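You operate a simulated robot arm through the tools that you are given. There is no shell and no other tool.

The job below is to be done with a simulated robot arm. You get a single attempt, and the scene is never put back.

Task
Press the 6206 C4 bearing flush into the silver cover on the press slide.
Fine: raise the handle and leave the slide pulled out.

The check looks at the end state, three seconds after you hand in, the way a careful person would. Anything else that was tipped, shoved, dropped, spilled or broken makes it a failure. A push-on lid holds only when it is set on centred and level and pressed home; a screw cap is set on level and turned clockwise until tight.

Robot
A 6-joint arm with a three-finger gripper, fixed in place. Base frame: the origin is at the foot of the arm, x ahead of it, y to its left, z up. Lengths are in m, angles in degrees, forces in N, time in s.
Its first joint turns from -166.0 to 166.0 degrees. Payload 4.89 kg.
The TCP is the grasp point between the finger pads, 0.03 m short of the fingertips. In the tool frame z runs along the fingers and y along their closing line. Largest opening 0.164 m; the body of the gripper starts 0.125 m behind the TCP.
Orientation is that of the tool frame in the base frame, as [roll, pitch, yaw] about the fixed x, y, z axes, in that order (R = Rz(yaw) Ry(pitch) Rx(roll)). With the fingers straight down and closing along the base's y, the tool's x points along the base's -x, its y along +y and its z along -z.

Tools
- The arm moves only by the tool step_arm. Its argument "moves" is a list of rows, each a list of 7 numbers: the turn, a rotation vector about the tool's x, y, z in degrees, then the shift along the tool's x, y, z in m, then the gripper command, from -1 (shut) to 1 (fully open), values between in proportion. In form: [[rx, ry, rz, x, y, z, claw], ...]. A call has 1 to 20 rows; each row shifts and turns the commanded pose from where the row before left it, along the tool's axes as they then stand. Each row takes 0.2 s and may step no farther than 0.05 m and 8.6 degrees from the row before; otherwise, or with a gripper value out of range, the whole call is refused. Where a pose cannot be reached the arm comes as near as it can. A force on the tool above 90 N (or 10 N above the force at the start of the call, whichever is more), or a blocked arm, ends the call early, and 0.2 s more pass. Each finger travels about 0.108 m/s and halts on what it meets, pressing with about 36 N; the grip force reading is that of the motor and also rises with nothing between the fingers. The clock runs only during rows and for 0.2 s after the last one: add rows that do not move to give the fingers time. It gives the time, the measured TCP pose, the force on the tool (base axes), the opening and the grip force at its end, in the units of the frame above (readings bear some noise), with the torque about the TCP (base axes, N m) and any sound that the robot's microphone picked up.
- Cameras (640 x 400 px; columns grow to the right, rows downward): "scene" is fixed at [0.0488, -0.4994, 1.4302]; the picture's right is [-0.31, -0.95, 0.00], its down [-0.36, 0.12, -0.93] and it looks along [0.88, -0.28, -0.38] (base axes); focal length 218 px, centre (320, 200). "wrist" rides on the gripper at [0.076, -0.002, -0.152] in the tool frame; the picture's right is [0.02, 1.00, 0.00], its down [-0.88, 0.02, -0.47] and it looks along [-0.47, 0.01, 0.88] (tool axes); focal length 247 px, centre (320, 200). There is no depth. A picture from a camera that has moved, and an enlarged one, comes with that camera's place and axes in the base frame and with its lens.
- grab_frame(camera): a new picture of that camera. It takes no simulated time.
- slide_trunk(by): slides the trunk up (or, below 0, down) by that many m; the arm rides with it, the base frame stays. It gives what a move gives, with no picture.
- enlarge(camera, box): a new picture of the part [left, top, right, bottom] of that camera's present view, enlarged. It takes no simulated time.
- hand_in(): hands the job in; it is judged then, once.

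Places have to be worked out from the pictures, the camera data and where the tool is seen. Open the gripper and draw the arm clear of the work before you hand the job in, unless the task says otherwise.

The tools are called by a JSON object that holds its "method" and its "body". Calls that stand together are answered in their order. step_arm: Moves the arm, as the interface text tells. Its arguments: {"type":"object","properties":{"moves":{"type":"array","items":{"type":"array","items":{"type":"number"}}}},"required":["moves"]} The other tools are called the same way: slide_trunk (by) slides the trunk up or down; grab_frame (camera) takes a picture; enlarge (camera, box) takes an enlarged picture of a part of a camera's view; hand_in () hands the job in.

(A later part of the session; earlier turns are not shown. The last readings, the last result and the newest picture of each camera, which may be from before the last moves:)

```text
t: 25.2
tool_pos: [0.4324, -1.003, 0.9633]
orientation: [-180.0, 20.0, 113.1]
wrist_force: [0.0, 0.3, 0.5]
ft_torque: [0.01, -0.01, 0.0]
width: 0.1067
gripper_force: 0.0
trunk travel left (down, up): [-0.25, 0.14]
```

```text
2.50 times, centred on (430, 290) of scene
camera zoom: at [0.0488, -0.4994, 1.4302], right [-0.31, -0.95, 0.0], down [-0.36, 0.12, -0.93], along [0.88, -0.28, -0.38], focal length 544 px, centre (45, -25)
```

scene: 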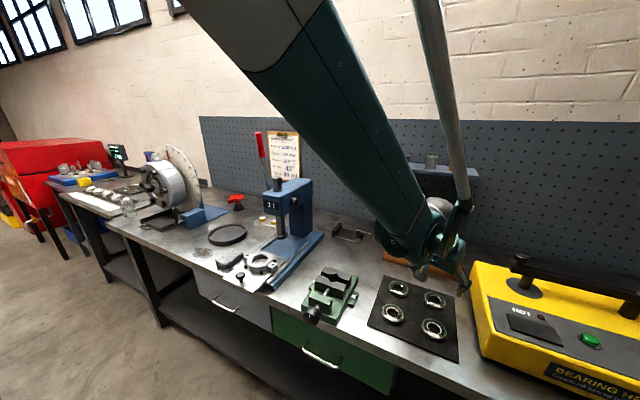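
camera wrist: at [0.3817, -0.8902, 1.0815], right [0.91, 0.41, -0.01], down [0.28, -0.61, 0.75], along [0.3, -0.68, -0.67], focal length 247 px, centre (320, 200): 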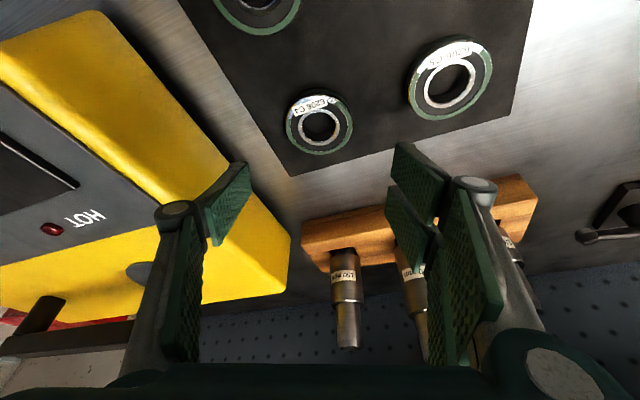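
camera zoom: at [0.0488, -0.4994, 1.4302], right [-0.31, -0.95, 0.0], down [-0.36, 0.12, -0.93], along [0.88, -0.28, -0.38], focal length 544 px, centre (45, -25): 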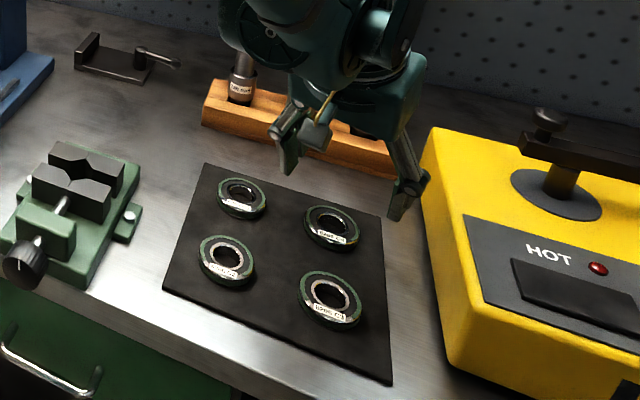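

20° reaches too. I go to 15°, matching the tilt I used at the press, and take a precise look at C4.

{"method": "step_arm", "body": {"moves": [[0, 5, 0, 0, 0, 0, 0.1], [0, 0, 0, 0, 0, 0, 0.1]]}}

{"method": "enlarge", "body": {"camera": "wrist", "box": [240, 60, 400, 220]}}

```text
t: 25.8
tool_pos: [0.4321, -1.0037, 0.9634]
orientation: [-180.0, 15.0, 113.1]
wrist_force: [0.0, 0.9, -0.3]
ft_torque: [0.0, 0.02, -0.02]
width: 0.0902
gripper_force: 0.1
trunk travel left (down, up): [-0.25, 0.14]
```

```text
2.50 times, centred on (320, 140) of wrist
camera zoom: at [0.3859, -0.9003, 1.0917], right [0.91, 0.41, -0.01], down [0.3, -0.66, 0.68], along [0.28, -0.63, -0.73], focal length 617 px, centre (320, 350)
```

zoom: 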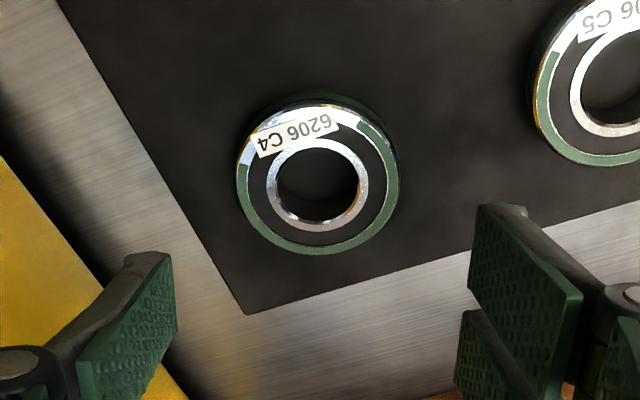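

This close view agrees: C4 is at (0.431, -1.006), diameter 62 mm. I centre over it and come down partway, with the fingers 90 mm apart.

{"method": "step_arm", "body": {"moves": [[0, 0, 0, 0.00627, -0.00063, 0.0166, 0.1], [0, 0, 0, 0.00627, -0.00063, 0.0166, 0.1], [0, 0, 0, 0.00627, -0.00063, 0.0166, 0.1]]}}

{"method": "grab_frame", "body": {"camera": "wrist"}}

{"method": "enlarge", "body": {"camera": "scene", "box": [390, 250, 470, 330]}}

```text
t: 26.6
tool_pos: [0.4269, -1.0004, 0.9114]
orientation: [-180.0, 15.1, 113.0]
wrist_force: [0.9, -0.1, -0.4]
ft_torque: [-0.04, -0.02, 0.02]
width: 0.0901
gripper_force: 0.1
trunk travel left (down, up): [-0.25, 0.14]
```

```text
taken
camera wrist: at [0.3804, -0.8971, 1.0392], right [0.91, 0.41, -0.01], down [0.3, -0.66, 0.69], along [0.28, -0.63, -0.73], focal length 247 px, centre (320, 200)
```

wrist: 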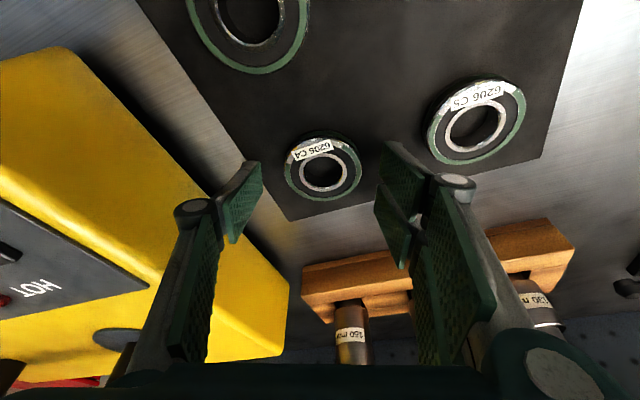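

```text
5.00 times, centred on (430, 290) of scene
camera zoom: at [0.0488, -0.4994, 1.4302], right [-0.31, -0.95, 0.0], down [-0.36, 0.12, -0.93], along [0.88, -0.28, -0.38], focal length 1088 px, centre (-230, -250)
```

zoom: 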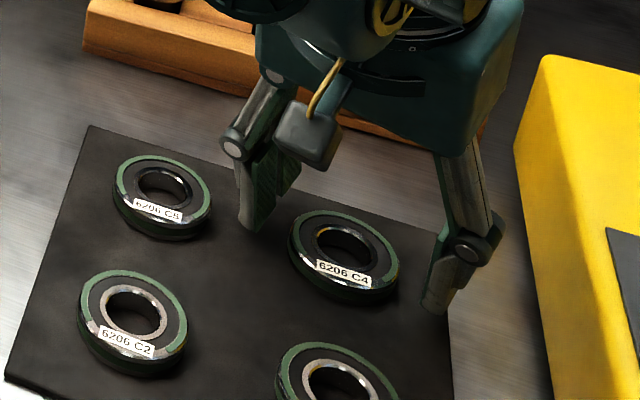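

The bearing sits between the fingers. I lower another 15 mm so the tips cover only the upper half of the rim, watching the force.

{"method": "step_arm", "body": {"moves": [[0, 0, 0, 0.002, 0.0006, 0.0074, 0.1], [0, 0, 0, 0.002, 0.0006, 0.0075, 0.1]]}}

{"method": "grab_frame", "body": {"camera": "wrist"}}

{"method": "enlarge", "body": {"camera": "scene", "box": [400, 270, 460, 320]}}

```text
t: 27.2
tool_pos: [0.4297, -0.9992, 0.8963]
orientation: [180.0, 15.1, 113.1]
wrist_force: [10.0, -5.2, 25.2]
ft_torque: [0.86, -1.21, -0.61]
width: 0.0977
gripper_force: 6.6
trunk travel left (down, up): [-0.25, 0.14]
```

```text
taken
camera wrist: at [0.3833, -0.8955, 1.0243], right [0.91, 0.41, 0.0], down [0.3, -0.66, 0.69], along [0.28, -0.63, -0.73], focal length 247 px, centre (320, 200)
```

wrist: 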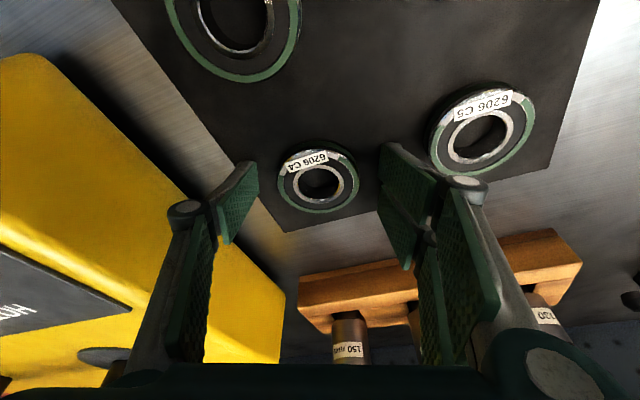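

```text
8.00 times, centred on (430, 295) of scene
camera zoom: at [0.0488, -0.4994, 1.4302], right [-0.31, -0.95, 0.0], down [-0.36, 0.12, -0.93], along [0.88, -0.28, -0.38], focal length 1741 px, centre (-560, -560)
```

zoom: 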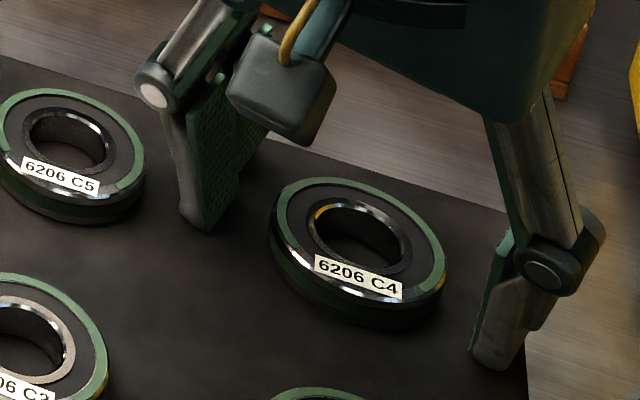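

The torque tells me what touched: the gripper has a pair of fingers on one side, and with the tilt the robot-side finger of that pair sits about 6 mm lower and met the mat. That puts the mat top at z≈0.861 and the bearing top at ≈0.877. A vertical tool would hold all fingers level, so I back off and lower the trunk to gain reach.

{"method": "step_arm", "body": {"moves": [[0, 0, 0, -0.0121, 0, -0.0451, 0.1], [0, 0, 0, -0.0121, 0, -0.0451, 0.1], [0, 0, 0, 0.0193, 0, -0.0439, 0.1], [0, 0, 0, 0.0193, 0, -0.0439, 0.1], [0, 0, 0, 0.0193, 0, -0.0439, 0.1], [0, 0, 0, 0.0193, 0, -0.0439, 0.1], [0, 0, 0, 0.0193, 0, -0.0439, 0.1], [0, 7.5, 0, 0, 0, 0, 0.1], [0, 7.5, 0, 0, 0, 0, 0.1]]}}

{"method": "grab_frame", "body": {"camera": "scene"}}

```text
t: 29.2
tool_pos: [0.3702, -0.8597, 1.1766]
orientation: [180.0, 0.0, 113.1]
wrist_force: [0.1, 1.2, 1.9]
ft_torque: [-0.19, -0.06, -0.03]
width: 0.0902
gripper_force: 0.1
trunk travel left (down, up): [-0.25, 0.14]
```

```text
taken
```

scene: 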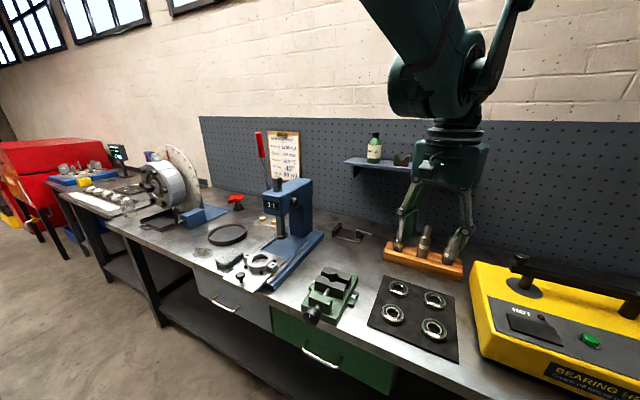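

Everything is undisturbed. Before moving the trunk, I test whether the vertical tool can reach over C4 at a safe height.

{"method": "step_arm", "body": {"moves": [[0, 0, 0, -0.0316, -0.0003, 0.0354, 0.1], [0, 0, 0, -0.0316, -0.0003, 0.0354, 0.1], [0, 0, 0, -0.0316, -0.0003, 0.0354, 0.1], [0, 0, 0, -0.0316, -0.0003, 0.0354, 0.1], [0, 0, 0, -0.0316, -0.0003, 0.0354, 0.1], [0, 0, 0, 0, 0, 0, 0.1]]}}

```text
t: 30.6
tool_pos: [0.4307, -1.0081, 0.9936]
orientation: [180.0, 0.0, 113.0]
wrist_force: [-0.1, 0.3, -1.8]
ft_torque: [0.16, 0.05, 0.01]
width: 0.0902
gripper_force: 0.2
trunk travel left (down, up): [-0.25, 0.14]
```

The vertical tool reaches C4 after all. I descend partway and check that the arm tracks the commanded position.

{"method": "step_arm", "body": {"moves": [[0, 0, 0, 0, 0, 0.02, 0.1], [0, 0, 0, 0, 0, 0.02, 0.1], [0, 0, 0, 0, 0, 0, 0.1]]}}

{"method": "grab_frame", "body": {"camera": "wrist"}}

{"method": "enlarge", "body": {"camera": "wrist", "box": [240, 140, 400, 260]}}

```text
t: 31.4
tool_pos: [0.4319, -1.0069, 0.956]
orientation: [-180.0, -0.1, 113.0]
wrist_force: [-0.1, -0.3, -0.8]
ft_torque: [0.04, 0.02, 0.01]
width: 0.0904
gripper_force: 0.2
trunk travel left (down, up): [-0.25, 0.14]
```

```text
taken
camera wrist: at [0.3995, -0.9379, 1.109], right [0.91, 0.41, 0.0], down [0.36, -0.8, 0.47], along [0.19, -0.43, -0.88], focal length 247 px, centre (320, 200)
```

wrist: 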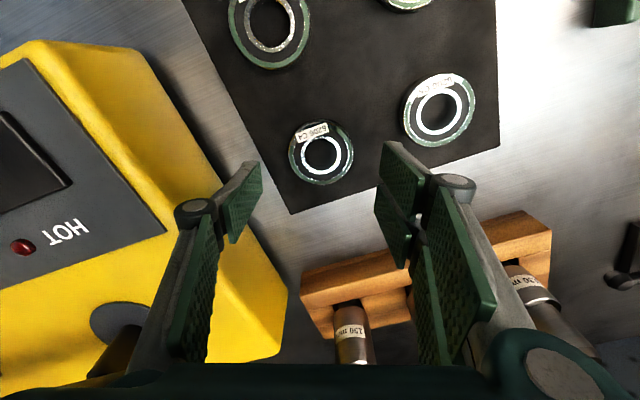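

```text
3.33 times, centred on (320, 200) of wrist
camera zoom: at [0.3995, -0.9379, 1.109], right [0.91, 0.41, 0.0], down [0.36, -0.8, 0.47], along [0.19, -0.43, -0.88], focal length 823 px, centre (320, 200)
```

zoom: 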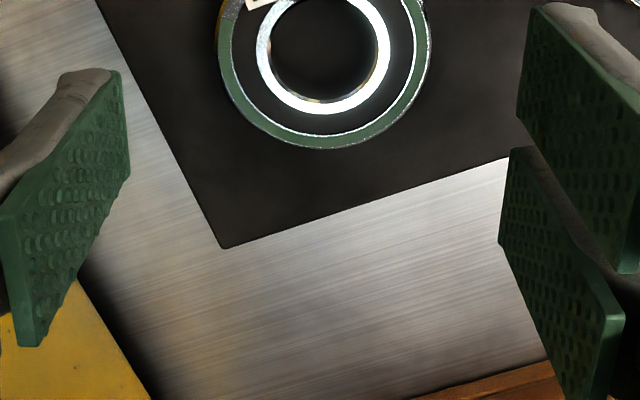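

Tracking is fine. I descend vertically to about z 0.898, which puts the tips 9 mm below the bearing's top face and clear of the mat.

{"method": "step_arm", "body": {"moves": [[0, 0, 0, 0.0006, 0, 0.02, 0.1], [0, 0, 0, 0.0006, 0, 0.02, 0.1], [0, 0, 0, 0.0006, 0, 0.013, 0.1], [0, 0, 0, 0, 0, 0, 0.1]]}}

{"method": "grab_frame", "body": {"camera": "wrist"}}

{"method": "enlarge", "body": {"camera": "scene", "box": [400, 260, 470, 320]}}

```text
t: 32.4
tool_pos: [0.43, -1.0042, 0.9027]
orientation: [-180.0, 0.0, 113.0]
wrist_force: [0.2, 0.1, -0.4]
ft_torque: [0.03, -0.02, 0.02]
width: 0.09
gripper_force: 0.0
trunk travel left (down, up): [-0.25, 0.14]
```

```text
taken
camera wrist: at [0.3985, -0.9359, 1.0563], right [0.91, 0.41, 0.0], down [0.36, -0.8, 0.47], along [0.19, -0.43, -0.88], focal length 247 px, centre (320, 200)
```

wrist: 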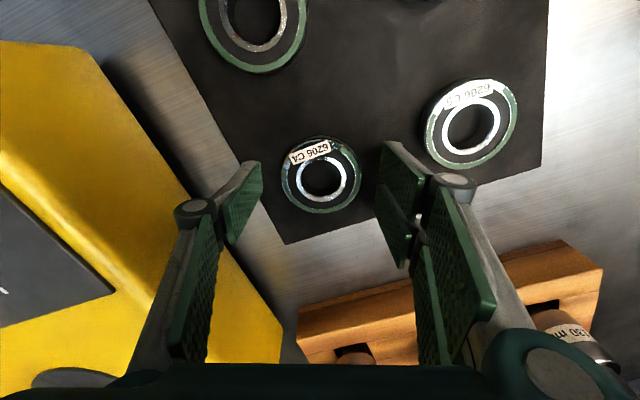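

```text
6.67 times, centred on (435, 290) of scene
camera zoom: at [0.0488, -0.4994, 1.4302], right [-0.31, -0.95, 0.0], down [-0.36, 0.12, -0.93], along [0.88, -0.28, -0.38], focal length 1451 px, centre (-447, -400)
```

zoom: 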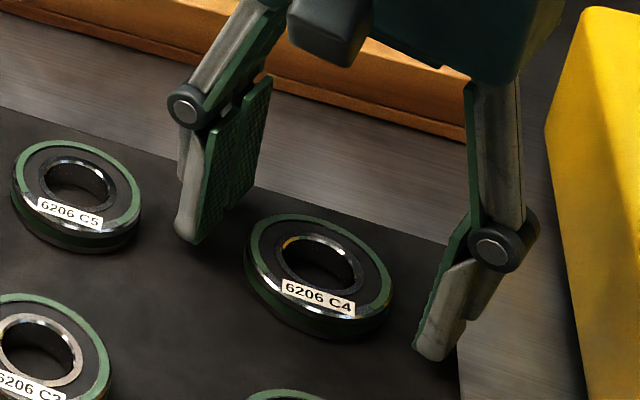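

The bearing is centred under the TCP to within about 1 mm. I go down 5 mm more and close slowly.

{"method": "step_arm", "body": {"moves": [[0, 0, 0, -0.0008, 0, 0.005, 0.1], [0, 0, 0, 0, 0, 0, 0.0], [0, 0, 0, 0, 0, 0, -0.1], [0, 0, 0, 0, 0, 0, -0.2], [0, 0, 0, 0, 0, 0, -0.3], [0, 0, 0, 0, 0, 0, -0.4], [0, 0, 0, 0, 0, 0, -0.4]]}}

{"method": "grab_frame", "body": {"camera": "wrist"}}

{"method": "enlarge", "body": {"camera": "scene", "box": [400, 260, 470, 320]}}

```text
t: 34.0
tool_pos: [0.4301, -1.0051, 0.8995]
orientation: [-180.0, 0.1, 113.0]
wrist_force: [2.4, -0.5, 1.3]
ft_torque: [0.05, -0.1, -0.02]
width: 0.0608
gripper_force: 36.0
trunk travel left (down, up): [-0.25, 0.14]
```

```text
taken
camera wrist: at [0.3985, -0.9367, 1.0522], right [0.91, 0.41, 0.0], down [0.36, -0.8, 0.47], along [0.19, -0.43, -0.88], focal length 247 px, centre (320, 200)
```

wrist: 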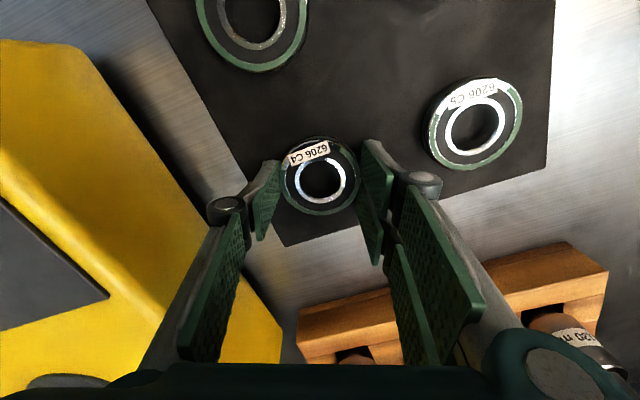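

```text
6.67 times, centred on (435, 290) of scene
camera zoom: at [0.0488, -0.4994, 1.4302], right [-0.31, -0.95, 0.0], down [-0.36, 0.12, -0.93], along [0.88, -0.28, -0.38], focal length 1451 px, centre (-447, -400)
```

zoom: 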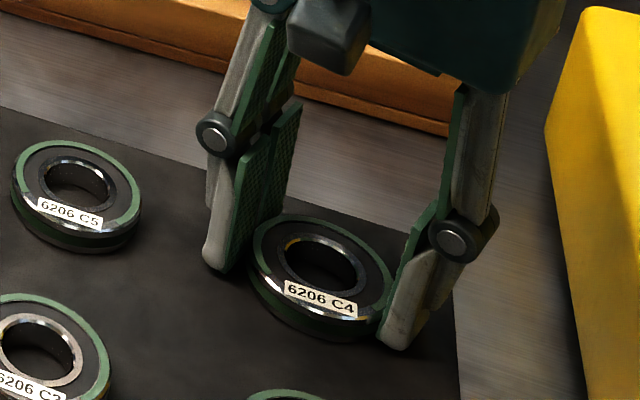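

I have C4 gripped at 61 mm with 36 N. I lift it straight up slowly and check that it hangs level.

{"method": "step_arm", "body": {"moves": [[0, 0, 0, 0, 0, -0.01, -0.5], [0, 0, 0, 0, 0, -0.02, -0.5], [0, 0, 0, 0, 0, -0.03, -0.5], [0, 0, 0, 0, 0, -0.03, -0.5], [0, 0, 0, 0, 0, 0, -0.5]]}}

{"method": "enlarge", "body": {"camera": "wrist", "box": [220, 110, 420, 270]}}

{"method": "enlarge", "body": {"camera": "scene", "box": [390, 210, 470, 320]}}

```text
t: 35.2
tool_pos: [0.4305, -1.0064, 0.9913]
orientation: [-179.9, 0.0, 113.0]
wrist_force: [-0.2, -0.1, -0.9]
ft_torque: [-0.06, -0.02, -0.02]
width: 0.0607
gripper_force: 36.1
trunk travel left (down, up): [-0.25, 0.14]
```

```text
2.50 times, centred on (320, 190) of wrist
camera zoom: at [0.3987, -0.9371, 1.1434], right [0.91, 0.41, 0.0], down [0.36, -0.8, 0.47], along [0.19, -0.43, -0.88], focal length 617 px, centre (320, 225)
```

zoom: 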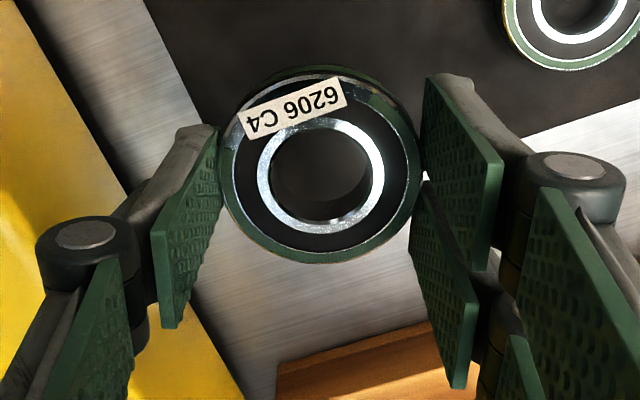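

```text
3.64 times, centred on (430, 265) of scene
camera zoom: at [0.0488, -0.4994, 1.4302], right [-0.31, -0.95, 0.0], down [-0.36, 0.12, -0.93], along [0.88, -0.28, -0.38], focal length 792 px, centre (-80, -36)
```

zoom: 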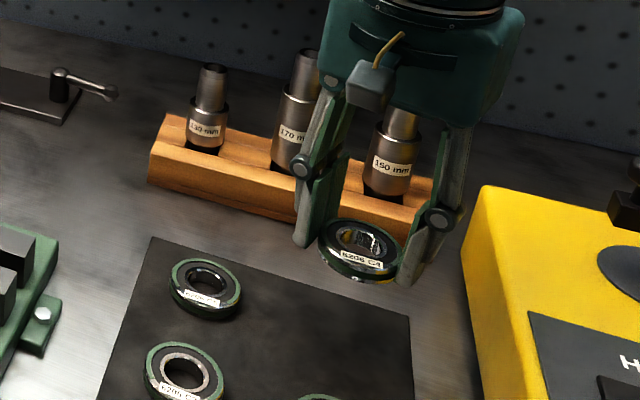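

C4 is held level and the other bearings are untouched. I raise it, draw it back from the bench and turn to the press orientation.

{"method": "step_arm", "body": {"moves": [[0, 0, 0, 0, 0, -0.04, -0.5], [0, 0, 0, 0, 0, -0.04, -0.5], [0, 0, 0, 0.04, 0, 0, -0.5], [0, 0, 0, 0.04, 0, 0, -0.5], [0, 0, 0, 0.04, 0, 0, -0.5], [0, 0, 0, 0.04, 0, 0, -0.5], [0, 0, 0, 0.04, 0, 0, -0.5], [0, 0, -7.33, 0, 0, 0, -0.5], [0, 0, -7.33, 0, 0, 0, -0.5], [0, 0, -7.33, 0, 0, 0, -0.5]]}}

```text
t: 37.4
tool_pos: [0.3504, -0.8223, 1.0689]
orientation: [-180.0, 0.1, 135.2]
wrist_force: [0.9, 0.0, -3.2]
ft_torque: [0.05, 0.03, 0.0]
width: 0.0607
gripper_force: 36.1
trunk travel left (down, up): [-0.25, 0.14]
```

Still gripped at 60.7 mm. I carry it along the bench to just in front of the cover.

{"method": "step_arm", "body": {"moves": [[0, 0, 0, 0.00246, 0.0428, 0, -0.5], [0, 0, 0, 0.00246, 0.0428, 0, -0.5], [0, 0, 0, 0.00246, 0.0428, 0, -0.5], [0, 0, 0, 0.00246, 0.0428, 0, -0.5], [0, 0, 0, 0.00246, 0.0428, 0, -0.5], [0, 0, 0, 0.00246, 0.0428, 0, -0.5], [0, 0, 0, 0.00246, 0.0428, 0, -0.5], [0, 0, 0, 0.00246, 0.0428, 0, -0.5], [0, 0, 0, 0.00246, 0.0428, 0, -0.5], [0, 0, 0, 0.00246, 0.0428, 0, -0.5], [0, 0, 0, 0.00246, 0.0428, 0, -0.5], [0, 0, 0, 0.00246, 0.0428, 0, -0.5]]}}

{"method": "grab_frame", "body": {"camera": "wrist"}}

{"method": "enlarge", "body": {"camera": "wrist", "box": [240, 140, 400, 300]}}

{"method": "enlarge", "body": {"camera": "scene", "box": [220, 190, 320, 300]}}

```text
t: 40.0
tool_pos: [0.6935, -0.4368, 1.0687]
orientation: [-179.9, 0.0, 135.0]
wrist_force: [-0.8, -1.0, -1.2]
ft_torque: [0.11, -0.13, 0.01]
width: 0.0606
gripper_force: 35.4
trunk travel left (down, up): [-0.25, 0.14]
```

```text
taken
camera wrist: at [0.6368, -0.3847, 1.2214], right [0.69, 0.72, 0.0], down [0.64, -0.61, 0.47], along [0.34, -0.33, -0.88], focal length 247 px, centre (320, 200)
```

wrist: 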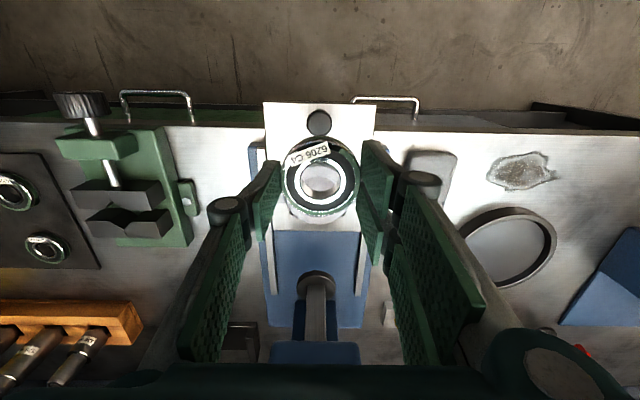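

```text
2.50 times, centred on (320, 220) of wrist
camera zoom: at [0.6368, -0.3847, 1.2214], right [0.69, 0.72, 0.0], down [0.64, -0.61, 0.47], along [0.34, -0.33, -0.88], focal length 617 px, centre (320, 150)
```

zoom: 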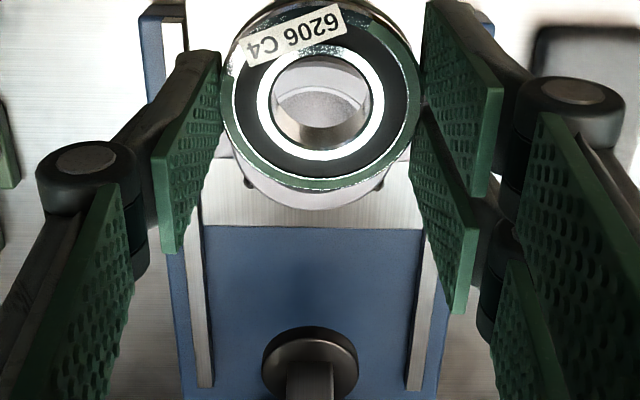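

```text
3.64 times, centred on (270, 245) of scene
camera zoom: at [0.0488, -0.4994, 1.4302], right [-0.31, -0.95, 0.0], down [-0.36, 0.12, -0.93], along [0.88, -0.28, -0.38], focal length 792 px, centre (502, 36)
```

zoom: 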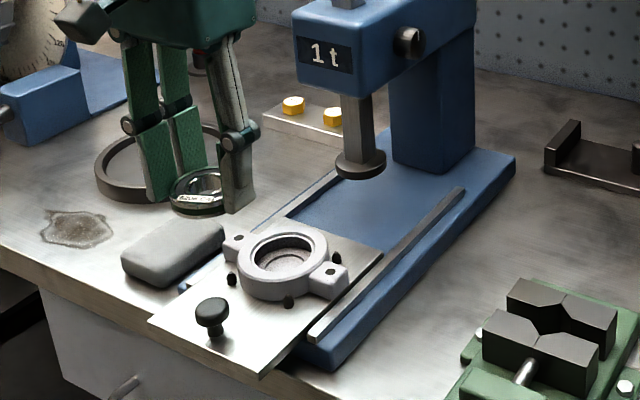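

The bearing hangs level and the cover is visible behind it. I step back 8 cm so the whole cover shows between the fingers for a same-pose measurement.

{"method": "step_arm", "body": {"moves": [[0, 0, 0, 0.04, 0, 0, -0.5], [0, 0, 0, 0.04, 0, 0, -0.5], [0, 0, 0, 0, 0, 0, -0.5]]}}

{"method": "enlarge", "body": {"camera": "wrist", "box": [260, 130, 380, 290]}}

```text
t: 40.8
tool_pos: [0.6347, -0.378, 1.0717]
orientation: [179.9, -0.1, 135.1]
wrist_force: [-1.5, 0.8, -0.4]
ft_torque: [-0.12, -0.23, -0.03]
width: 0.0609
gripper_force: 36.5
trunk travel left (down, up): [-0.25, 0.14]
```

```text
2.50 times, centred on (320, 210) of wrist
camera zoom: at [0.5793, -0.3261, 1.2238], right [0.69, 0.72, 0.0], down [0.64, -0.61, 0.47], along [0.34, -0.33, -0.88], focal length 617 px, centre (320, 175)
```

zoom: 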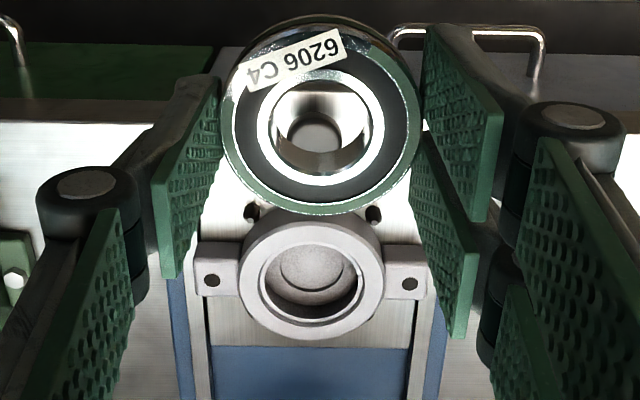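

From the ear holes in two views, the cover centre triangulates to f≈0.874, u≈0.178, and the bearing centre is within 1 mm of the TCP. I move over the cover, stay about 2 cm above it and check alignment.

{"method": "step_arm", "body": {"moves": [[0, 0, 0, -0.0394, -0.0008, 0, -0.5], [0, 0, 0, -0.0394, -0.0008, 0, -0.5], [0, 0, 0, -0.0394, -0.0007, 0, -0.5], [0, 0, 0, -0.0394, -0.0007, 0, -0.5], [0, 0, 0, 0, 0, 0.029, -0.5], [0, 0, 0, 0, 0, 0.029, -0.5], [0, 0, 0, 0, 0, 0.028, -0.5], [0, 0, 0, 0, 0, 0, -0.5]]}}

{"method": "enlarge", "body": {"camera": "wrist", "box": [250, 110, 390, 270]}}

{"method": "enlarge", "body": {"camera": "scene", "box": [235, 225, 295, 290]}}

```text
t: 42.6
tool_pos: [0.747, -0.4953, 0.9839]
orientation: [-180.0, 0.1, 135.0]
wrist_force: [1.0, -0.4, -1.8]
ft_torque: [0.03, 0.01, 0.01]
width: 0.0605
gripper_force: 35.8
trunk travel left (down, up): [-0.25, 0.14]
```

```text
2.50 times, centred on (320, 190) of wrist
camera zoom: at [0.691, -0.4427, 1.1357], right [0.69, 0.72, 0.0], down [0.64, -0.61, 0.47], along [0.34, -0.33, -0.88], focal length 617 px, centre (320, 225)
```

zoom: 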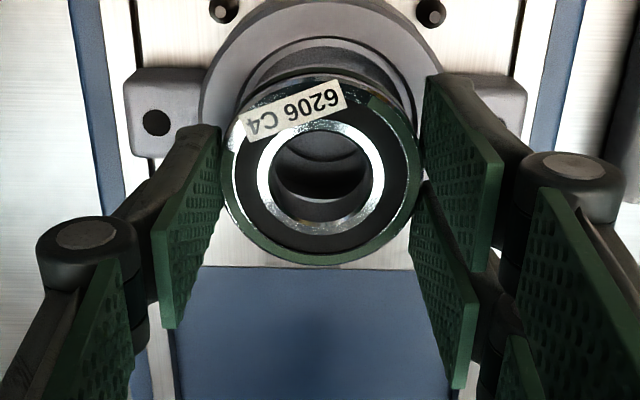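

```text
6.15 times, centred on (265, 258) of scene
camera zoom: at [0.0488, -0.4994, 1.4302], right [-0.31, -0.95, 0.0], down [-0.36, 0.12, -0.93], along [0.88, -0.28, -0.38], focal length 1340 px, centre (658, -154)
```

zoom: 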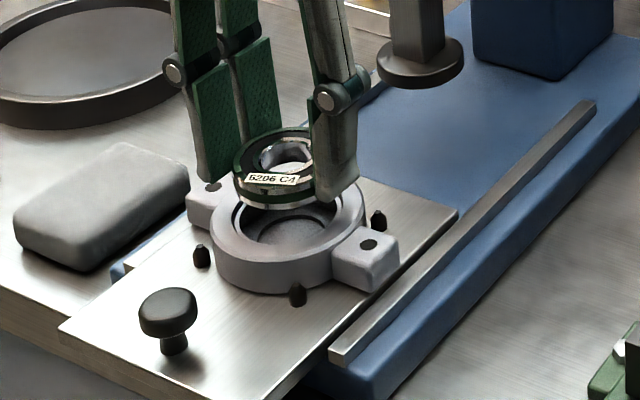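

The measured pose differs from my command by a few mm. I take a still reading to settle it before fine alignment.

{"method": "step_arm", "body": {"moves": [[0, 0, 0, 0, 0, 0, -0.5]]}}

{"method": "step_arm", "body": {"moves": [[0, 0, 0, 0, 0, 0, -0.5]]}}

{"method": "enlarge", "body": {"camera": "wrist", "box": [250, 110, 390, 270]}}

```text
t: 43.0
tool_pos: [0.747, -0.4948, 0.9819]
orientation: [-180.0, 0.0, 135.1]
wrist_force: [-0.3, 0.5, -3.1]
ft_torque: [-0.01, -0.03, -0.02]
width: 0.0606
gripper_force: 35.6
trunk travel left (down, up): [-0.25, 0.14]
```

```text
t: 43.4
tool_pos: [0.7457, -0.4943, 0.9834]
orientation: [180.0, 0.0, 135.0]
wrist_force: [-0.4, 0.6, -2.3]
ft_torque: [-0.01, 0.0, 0.0]
width: 0.0606
gripper_force: 35.7
trunk travel left (down, up): [-0.25, 0.14]
```

```text
2.50 times, centred on (320, 190) of wrist
camera zoom: at [0.6908, -0.4425, 1.1362], right [0.69, 0.72, 0.0], down [0.64, -0.61, 0.47], along [0.34, -0.33, -0.88], focal length 617 px, centre (320, 225)
```

zoom: 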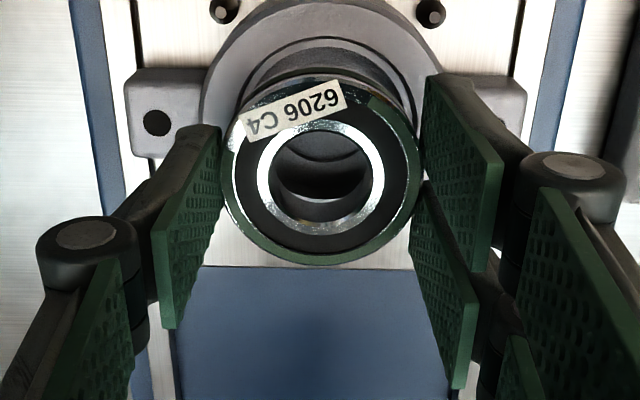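

The readings average f≈0.8778, u≈0.178, so the bearing sits about 3 mm too far in. I cross-check the alignment in a tight scene zoom before correcting.

{"method": "enlarge", "body": {"camera": "scene", "box": [245, 240, 285, 280]}}

{"method": "enlarge", "body": {"camera": "wrist", "box": [260, 105, 380, 180]}}

```text
10.00 times, centred on (265, 260) of scene
camera zoom: at [0.0488, -0.4994, 1.4302], right [-0.31, -0.95, 0.0], down [-0.36, 0.12, -0.93], along [0.88, -0.28, -0.38], focal length 2177 px, centre (870, -400)
```

zoom: 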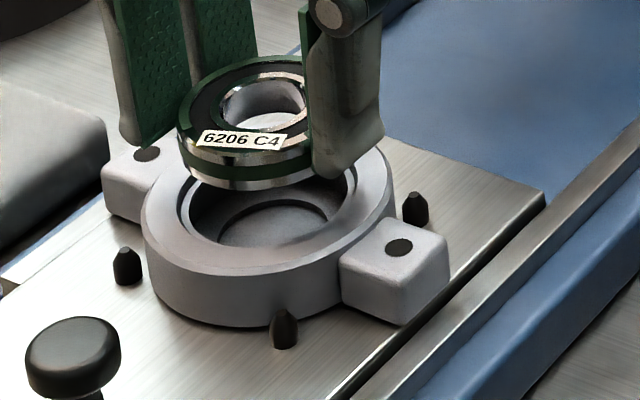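

```text
5.33 times, centred on (320, 142) of wrist
camera zoom: at [0.6908, -0.4425, 1.1362], right [0.69, 0.72, 0.0], down [0.64, -0.61, 0.47], along [0.34, -0.33, -0.88], focal length 1317 px, centre (320, 507)
```

zoom: 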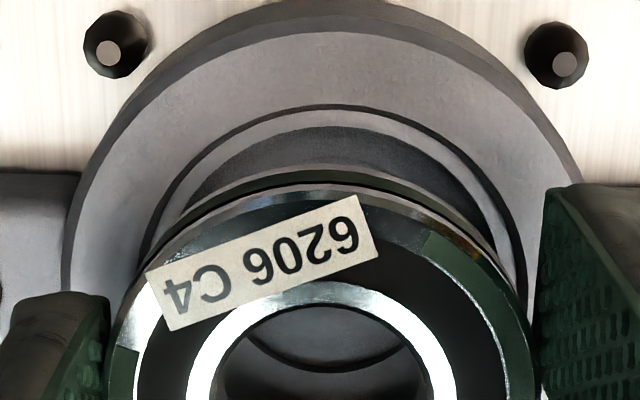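

Both views agree the bearing is about 1.5–2 mm too far in and 1 mm off sideways. I correct that and come down to just above the cover.

{"method": "step_arm", "body": {"moves": [[0, 0, 0, 0.002, 0.001, 0, -0.5], [0, 0, 0, 0, 0, 0.008, -0.5], [0, 0, 0, 0, 0, 0.008, -0.5], [0, 0, 0, 0, 0, 0, -0.5]]}}

{"method": "enlarge", "body": {"camera": "scene", "box": [245, 240, 285, 280]}}

{"method": "enlarge", "body": {"camera": "wrist", "box": [260, 105, 380, 180]}}

```text
t: 44.4
tool_pos: [0.7477, -0.4922, 0.9665]
orientation: [180.0, 0.0, 135.1]
wrist_force: [1.3, -0.2, -2.8]
ft_torque: [0.0, 0.02, -0.03]
width: 0.0606
gripper_force: 36.1
trunk travel left (down, up): [-0.25, 0.14]
```

```text
10.00 times, centred on (265, 260) of scene
camera zoom: at [0.0488, -0.4994, 1.4302], right [-0.31, -0.95, 0.0], down [-0.36, 0.12, -0.93], along [0.88, -0.28, -0.38], focal length 2177 px, centre (870, -400)
```

zoom: 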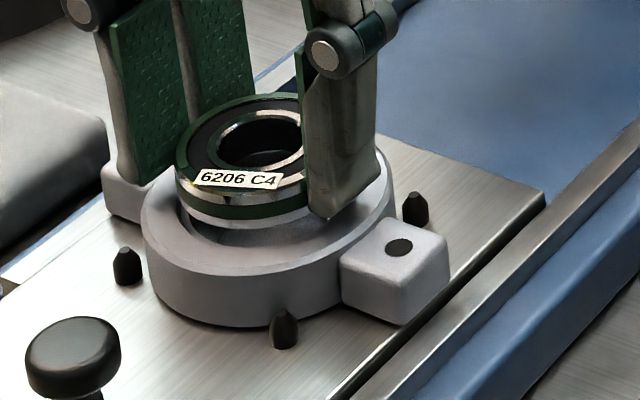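

```text
5.33 times, centred on (320, 142) of wrist
camera zoom: at [0.6908, -0.4397, 1.1202], right [0.69, 0.72, 0.0], down [0.64, -0.61, 0.47], along [0.34, -0.33, -0.88], focal length 1317 px, centre (320, 507)
```

zoom: 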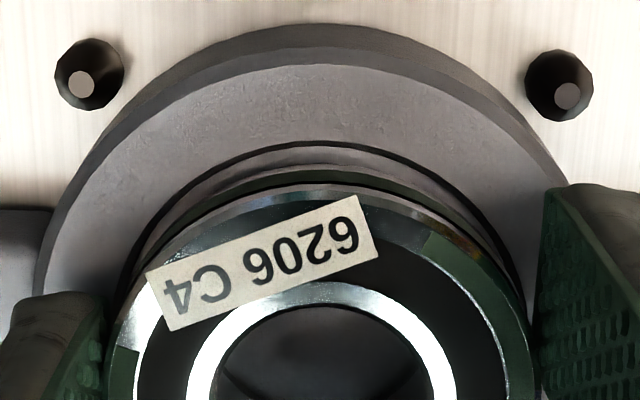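

Alignment now looks centred in both views, with an even gap of about 2.5 mm to the recess edge. I lower in small steps and watch the force.

{"method": "step_arm", "body": {"moves": [[0, 0, 0, 0, 0, 0.002, -0.5], [0, 0, 0, 0, 0, 0.002, -0.5], [0, 0, 0, 0, 0, 0, -0.5]]}}

{"method": "step_arm", "body": {"moves": [[0, 0, 0, 0, 0, 0.002, -0.5], [0, 0, 0, 0, 0, 0, -0.5]]}}

{"method": "enlarge", "body": {"camera": "scene", "box": [245, 240, 285, 280]}}

{"method": "enlarge", "body": {"camera": "wrist", "box": [260, 105, 380, 180]}}

```text
t: 45.2
tool_pos: [0.7453, -0.492, 0.963]
orientation: [180.0, 0.2, 135.1]
wrist_force: [-0.4, -0.3, -1.5]
ft_torque: [-0.02, -0.03, -0.01]
width: 0.0606
gripper_force: 35.8
trunk travel left (down, up): [-0.25, 0.14]
```

```text
t: 45.8
tool_pos: [0.7454, -0.4919, 0.9601]
orientation: [-179.9, 0.0, 135.1]
wrist_force: [-0.3, 0.5, -1.5]
ft_torque: [-0.01, 0.02, -0.01]
width: 0.0603
gripper_force: 36.4
trunk travel left (down, up): [-0.25, 0.14]
```

```text
10.00 times, centred on (265, 260) of scene
camera zoom: at [0.0488, -0.4994, 1.4302], right [-0.31, -0.95, 0.0], down [-0.36, 0.12, -0.93], along [0.88, -0.28, -0.38], focal length 2177 px, centre (870, -400)
```

zoom: 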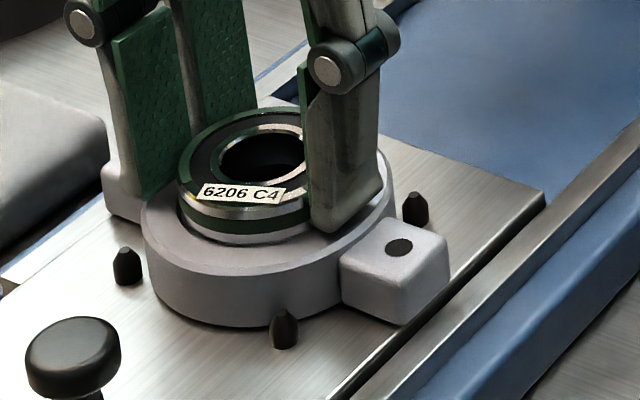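

```text
5.33 times, centred on (320, 142) of wrist
camera zoom: at [0.6902, -0.4399, 1.1142], right [0.69, 0.72, 0.0], down [0.64, -0.61, 0.47], along [0.34, -0.33, -0.88], focal length 1317 px, centre (320, 507)
```

zoom: 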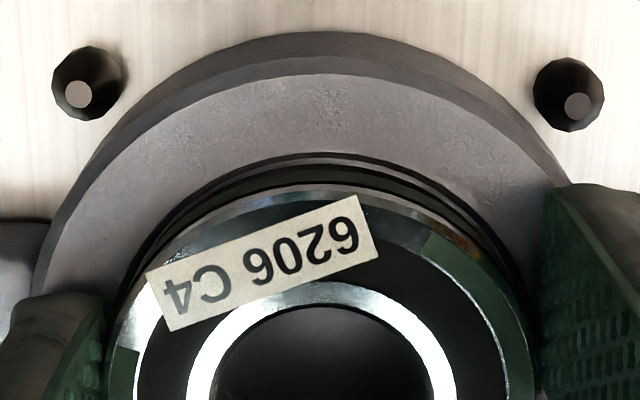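

Still no contact force, and the bearing is at the recess rim and centred. I continue down 2 mm at a time.

{"method": "step_arm", "body": {"moves": [[0, 0, 0, 0, 0, 0.002, -0.5], [0, 0, 0, 0, 0, 0, -0.5]]}}

{"method": "step_arm", "body": {"moves": [[0, 0, 0, 0, 0, 0.0015, -0.5], [0, 0, 0, 0, 0, 0, -0.5]]}}

{"method": "enlarge", "body": {"camera": "scene", "box": [245, 240, 285, 280]}}

{"method": "enlarge", "body": {"camera": "wrist", "box": [260, 105, 380, 180]}}

```text
t: 46.4
tool_pos: [0.7469, -0.4913, 0.9589]
orientation: [180.0, 0.0, 135.1]
wrist_force: [-0.3, -0.8, -2.4]
ft_torque: [-0.02, 0.0, -0.01]
width: 0.0603
gripper_force: 36.8
trunk travel left (down, up): [-0.25, 0.14]
```

```text
t: 47.0
tool_pos: [0.746, -0.4924, 0.9577]
orientation: [-179.9, 0.0, 135.2]
wrist_force: [2.5, -0.1, 5.6]
ft_torque: [-0.14, 0.08, 0.08]
width: 0.0605
gripper_force: 35.7
trunk travel left (down, up): [-0.25, 0.14]
```

```text
10.00 times, centred on (265, 260) of scene
camera zoom: at [0.0488, -0.4994, 1.4302], right [-0.31, -0.95, 0.0], down [-0.36, 0.12, -0.93], along [0.88, -0.28, -0.38], focal length 2177 px, centre (870, -400)
```

zoom: 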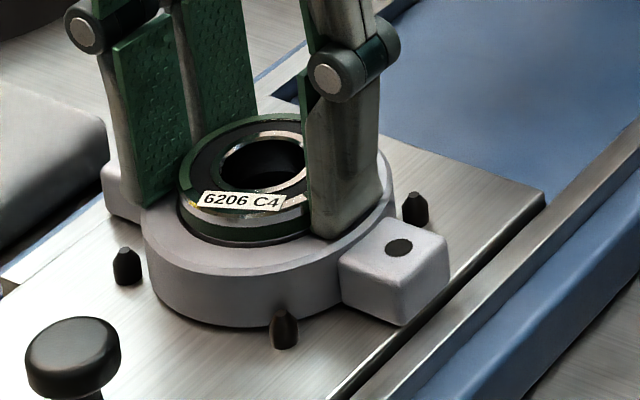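

```text
5.33 times, centred on (320, 142) of wrist
camera zoom: at [0.6901, -0.4397, 1.1112], right [0.69, 0.72, 0.0], down [0.64, -0.61, 0.47], along [0.34, -0.33, -0.88], focal length 1317 px, centre (320, 507)
```

zoom: 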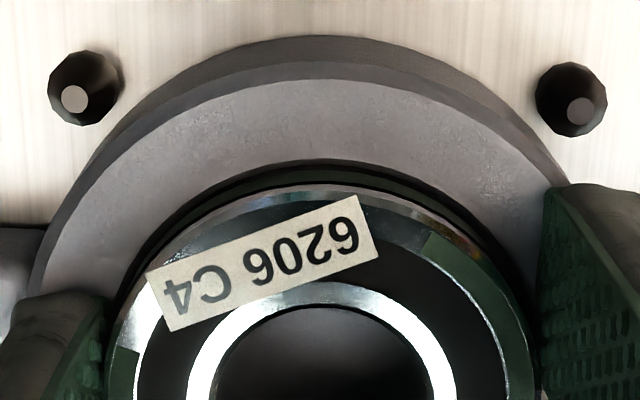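

About 8 N of contact now, with very little torque, and the bearing's lower edge has disappeared below the recess rim. I press down 1.5 mm more to confirm it bottoms evenly.

{"method": "step_arm", "body": {"moves": [[0, 0, 0, 0, 0, 0.001, -0.5], [0, 0, 0, 0, 0, 0.0005, -0.5], [0, 0, 0, 0, 0, 0, -0.5]]}}

{"method": "enlarge", "body": {"camera": "scene", "box": [245, 240, 285, 280]}}

{"method": "enlarge", "body": {"camera": "wrist", "box": [250, 110, 390, 270]}}

```text
t: 47.8
tool_pos: [0.7455, -0.4918, 0.9579]
orientation: [-180.0, 0.1, 135.1]
wrist_force: [9.9, -4.2, 25.5]
ft_torque: [-0.1, -0.3, 0.0]
width: 0.0603
gripper_force: 35.9
trunk travel left (down, up): [-0.25, 0.14]
```

```text
10.00 times, centred on (265, 260) of scene
camera zoom: at [0.0488, -0.4994, 1.4302], right [-0.31, -0.95, 0.0], down [-0.36, 0.12, -0.93], along [0.88, -0.28, -0.38], focal length 2177 px, centre (870, -400)
```

zoom: 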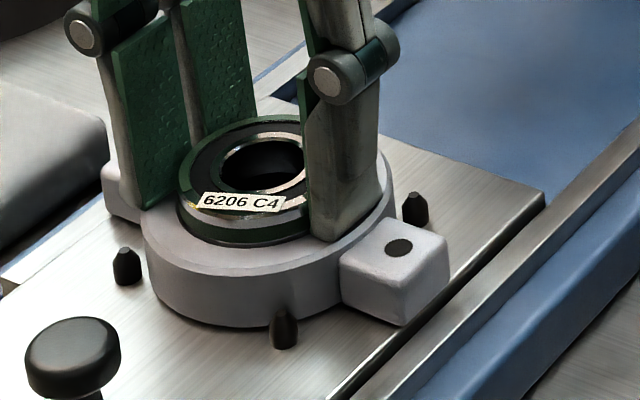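

```text
2.50 times, centred on (320, 190) of wrist
camera zoom: at [0.6895, -0.4393, 1.1104], right [0.69, 0.72, 0.0], down [0.64, -0.61, 0.47], along [0.34, -0.33, -0.88], focal length 617 px, centre (320, 225)
```

zoom: 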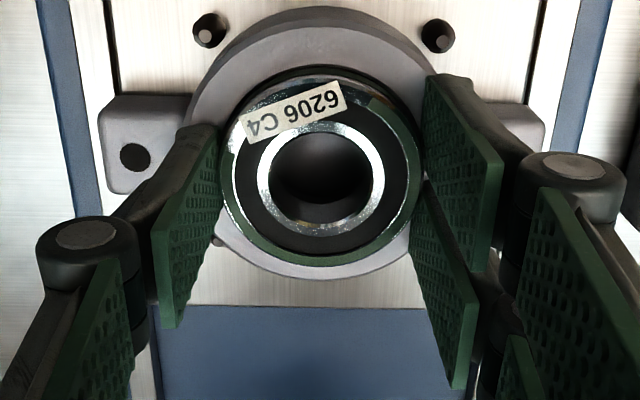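

25 N straight down with little torque, so the bearing is seated level in the recess. I ease the load and open the fingers gently.

{"method": "step_arm", "body": {"moves": [[0, 0, 0, -0.0003, 0, -0.001, -0.5], [0, 0, 0, 0, 0, 0, -0.25], [0, 0, 0, 0, 0, 0, -0.15], [0, 0, 0, 0, 0, 0, -0.05], [0, 0, 0, 0, 0, 0, 0.1], [0, 0, 0, 0, 0, 0, 0.1]]}}

{"method": "enlarge", "body": {"camera": "scene", "box": [245, 240, 285, 280]}}

{"method": "enlarge", "body": {"camera": "wrist", "box": [250, 110, 390, 270]}}

```text
t: 49.2
tool_pos: [0.7443, -0.4921, 0.9591]
orientation: [-180.0, 0.0, 135.1]
wrist_force: [-0.1, 0.6, -0.4]
ft_torque: [0.01, 0.01, 0.0]
width: 0.09
gripper_force: 0.0
trunk travel left (down, up): [-0.25, 0.14]
```

```text
10.00 times, centred on (265, 260) of scene
camera zoom: at [0.0488, -0.4994, 1.4302], right [-0.31, -0.95, 0.0], down [-0.36, 0.12, -0.93], along [0.88, -0.28, -0.38], focal length 2177 px, centre (870, -400)
```

zoom: 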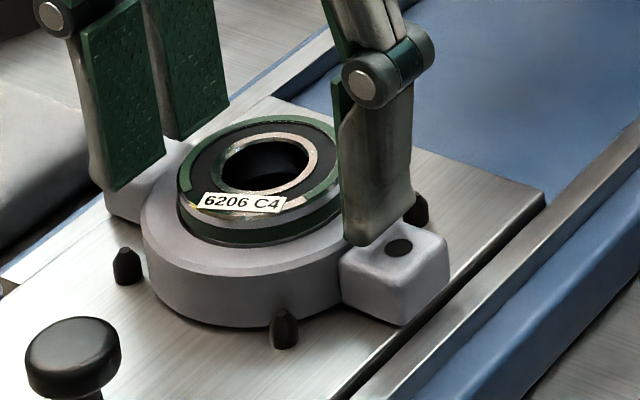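

```text
2.50 times, centred on (320, 190) of wrist
camera zoom: at [0.6897, -0.4398, 1.1109], right [0.69, 0.72, 0.0], down [0.64, -0.61, 0.47], along [0.34, -0.33, -0.88], focal length 617 px, centre (320, 225)
```

zoom: 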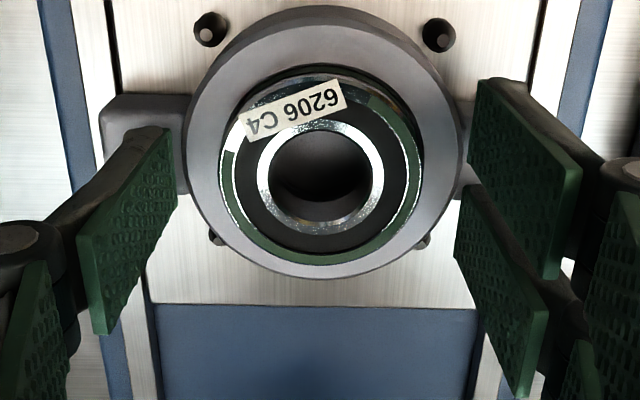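

C4 sits centred and level in the cover's recess. I lift clear, back off over the knob and tilt 15° again.

{"method": "step_arm", "body": {"moves": [[0, 0, 0, 0, 0, -0.02, 0.1], [0, 0, 0, 0, 0, -0.04, 0.1], [0, 0, 0, 0, 0, -0.05, 0.1], [0, 0, 0, 0.0485, 0.0005, 0, 0.1], [0, 0, 0, 0.0485, 0.0005, 0, -0.1], [0, -7.5, 0, 0, 0, 0, -0.2], [0, -7.5, 0, 0, 0, 0, -0.2], [0, 0, 0, 0, 0, 0, -0.2]]}}

{"method": "grab_frame", "body": {"camera": "wrist"}}

{"method": "enlarge", "body": {"camera": "scene", "box": [230, 220, 310, 300]}}

```text
t: 51.0
tool_pos: [0.6759, -0.4214, 1.0701]
orientation: [180.0, 15.1, 135.2]
wrist_force: [-0.3, 1.2, 0.4]
ft_torque: [-0.01, -0.04, -0.01]
width: 0.0656
gripper_force: 0.1
trunk travel left (down, up): [-0.25, 0.14]
```

```text
taken
camera wrist: at [0.5942, -0.3435, 1.1976], right [0.69, 0.72, -0.01], down [0.53, -0.5, 0.69], along [0.49, -0.48, -0.73], focal length 247 px, centre (320, 200)
```

wrist: 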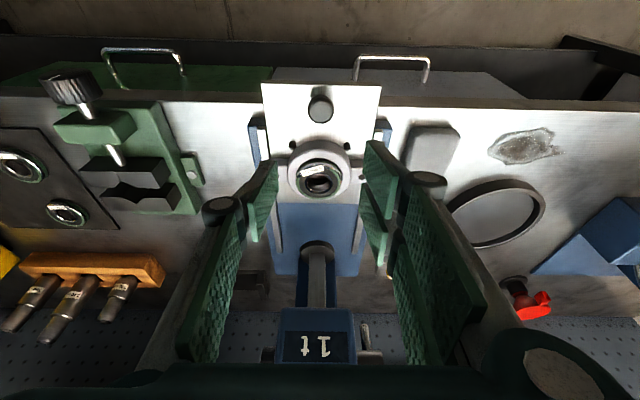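

```text
5.00 times, centred on (270, 260) of scene
camera zoom: at [0.0488, -0.4994, 1.4302], right [-0.31, -0.95, 0.0], down [-0.36, 0.12, -0.93], along [0.88, -0.28, -0.38], focal length 1088 px, centre (570, -100)
```

zoom: 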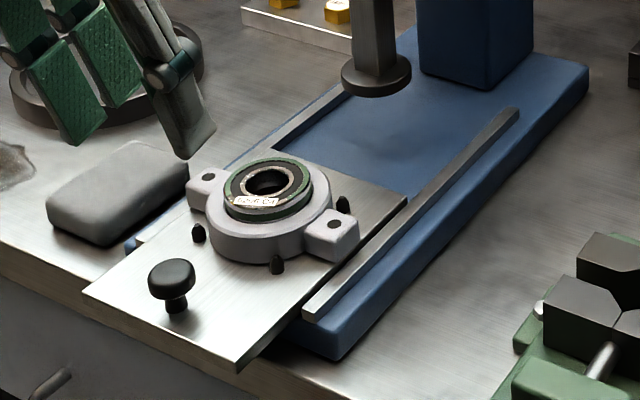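

The bearing is sitting nicely. I lower the fingers around the knob again, at the same height as before.

{"method": "step_arm", "body": {"moves": [[0, 0, 0, 0.009, -0.0003, 0.0319, -0.2], [0, 0, 0, 0.009, -0.0003, 0.0319, -0.2], [0, 0, 0, 0.009, 0, 0.0319, -0.2], [0, 0, 0, 0.008, 0, 0.0305, -0.2], [0, 0, 0, 0, 0, 0, -0.2]]}}

{"method": "enlarge", "body": {"camera": "wrist", "box": [220, 130, 440, 300]}}

```text
t: 52.2
tool_pos: [0.6772, -0.4213, 0.9382]
orientation: [180.0, 15.0, 135.0]
wrist_force: [0.6, -0.4, 0.1]
ft_torque: [0.02, 0.06, 0.02]
width: 0.0656
gripper_force: 0.0
trunk travel left (down, up): [-0.25, 0.14]
```

```text
2.35 times, centred on (330, 215) of wrist
camera zoom: at [0.5955, -0.3429, 1.0656], right [0.69, 0.72, -0.01], down [0.53, -0.5, 0.68], along [0.49, -0.48, -0.73], focal length 581 px, centre (296, 165)
```

zoom: 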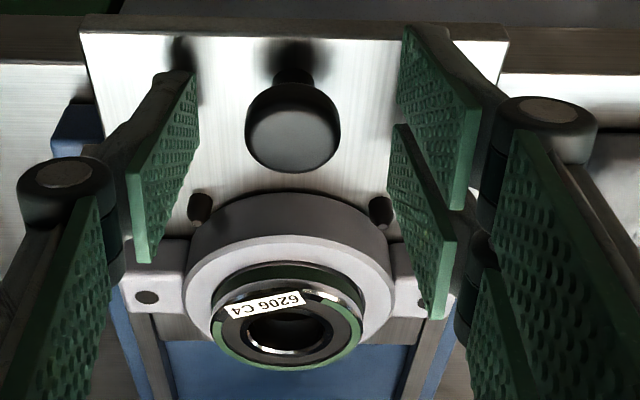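

No contact, and the knob is between the pads. I close on it and push the slide in slowly, the first 7 cm.

{"method": "step_arm", "body": {"moves": [[0, 0, 0, 0, 0, 0, -0.6], [0, 0, 0, 0, 0, 0, -0.8], [0, 0, 0, 0, 0, 0, -0.8], [0, 0, 0, -0.0058, 0, 0.0016, -0.8], [0, 0, 0, -0.0097, 0, 0.0026, -0.8], [0, 0, 0, -0.0097, 0, 0.0026, -0.8], [0, 0, 0, -0.0097, 0, 0.0026, -0.8], [0, 0, 0, -0.0097, 0, 0.0026, -0.8], [0, 0, 0, -0.0097, 0, 0.0026, -0.8], [0, 0, 0, -0.0097, 0, 0.0026, -0.8], [0, 0, 0, 0, 0, 0, -0.8]]}}

{"method": "enlarge", "body": {"camera": "scene", "box": [230, 220, 310, 300]}}

```text
t: 54.6
tool_pos: [0.7232, -0.4707, 0.9373]
orientation: [-179.9, 15.0, 135.0]
wrist_force: [-1.3, -2.7, 16.6]
ft_torque: [0.01, -0.03, 0.01]
width: 0.0279
gripper_force: 45.1
trunk travel left (down, up): [-0.25, 0.14]
```

```text
5.00 times, centred on (270, 260) of scene
camera zoom: at [0.0488, -0.4994, 1.4302], right [-0.31, -0.95, 0.0], down [-0.36, 0.12, -0.93], along [0.88, -0.28, -0.38], focal length 1088 px, centre (570, -100)
```

zoom: 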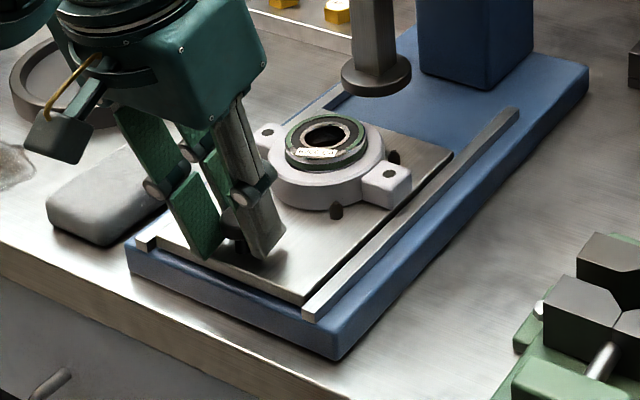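

It's sliding smoothly with the bearing steady, and about 7 cm remain. I continue.

{"method": "step_arm", "body": {"moves": [[0, 0, 0, -0.0098, 0, 0.0022, -0.8], [0, 0, 0, -0.0097, 0, 0.0026, -0.8], [0, 0, 0, -0.0097, 0, 0.0026, -0.8], [0, 0, 0, -0.0097, 0, 0.0026, -0.8], [0, 0, 0, -0.0097, 0, 0.0026, -0.8], [0, 0, 0, -0.0097, 0, 0.0026, -0.8], [0, 0, 0, 0, 0, 0, -0.8]]}}

{"method": "enlarge", "body": {"camera": "scene", "box": [230, 190, 330, 300]}}

```text
t: 56.2
tool_pos: [0.7658, -0.5105, 0.9367]
orientation: [180.0, 15.0, 135.0]
wrist_force: [-8.6, -10.5, 14.4]
ft_torque: [-0.16, 0.07, -0.09]
width: 0.028
gripper_force: 45.1
trunk travel left (down, up): [-0.25, 0.14]
```

```text
3.64 times, centred on (280, 245) of scene
camera zoom: at [0.0488, -0.4994, 1.4302], right [-0.31, -0.95, 0.0], down [-0.36, 0.12, -0.93], along [0.88, -0.28, -0.38], focal length 792 px, centre (466, 36)
```

zoom: 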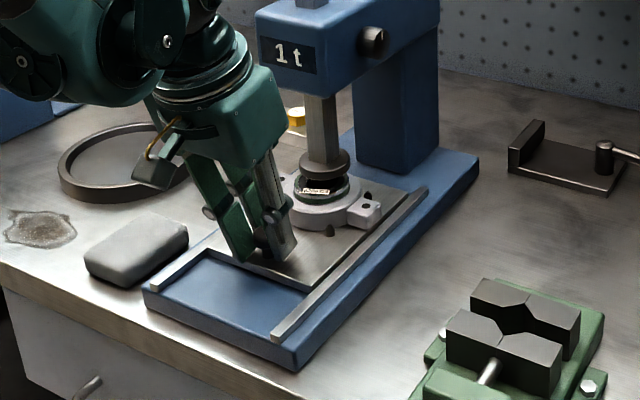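

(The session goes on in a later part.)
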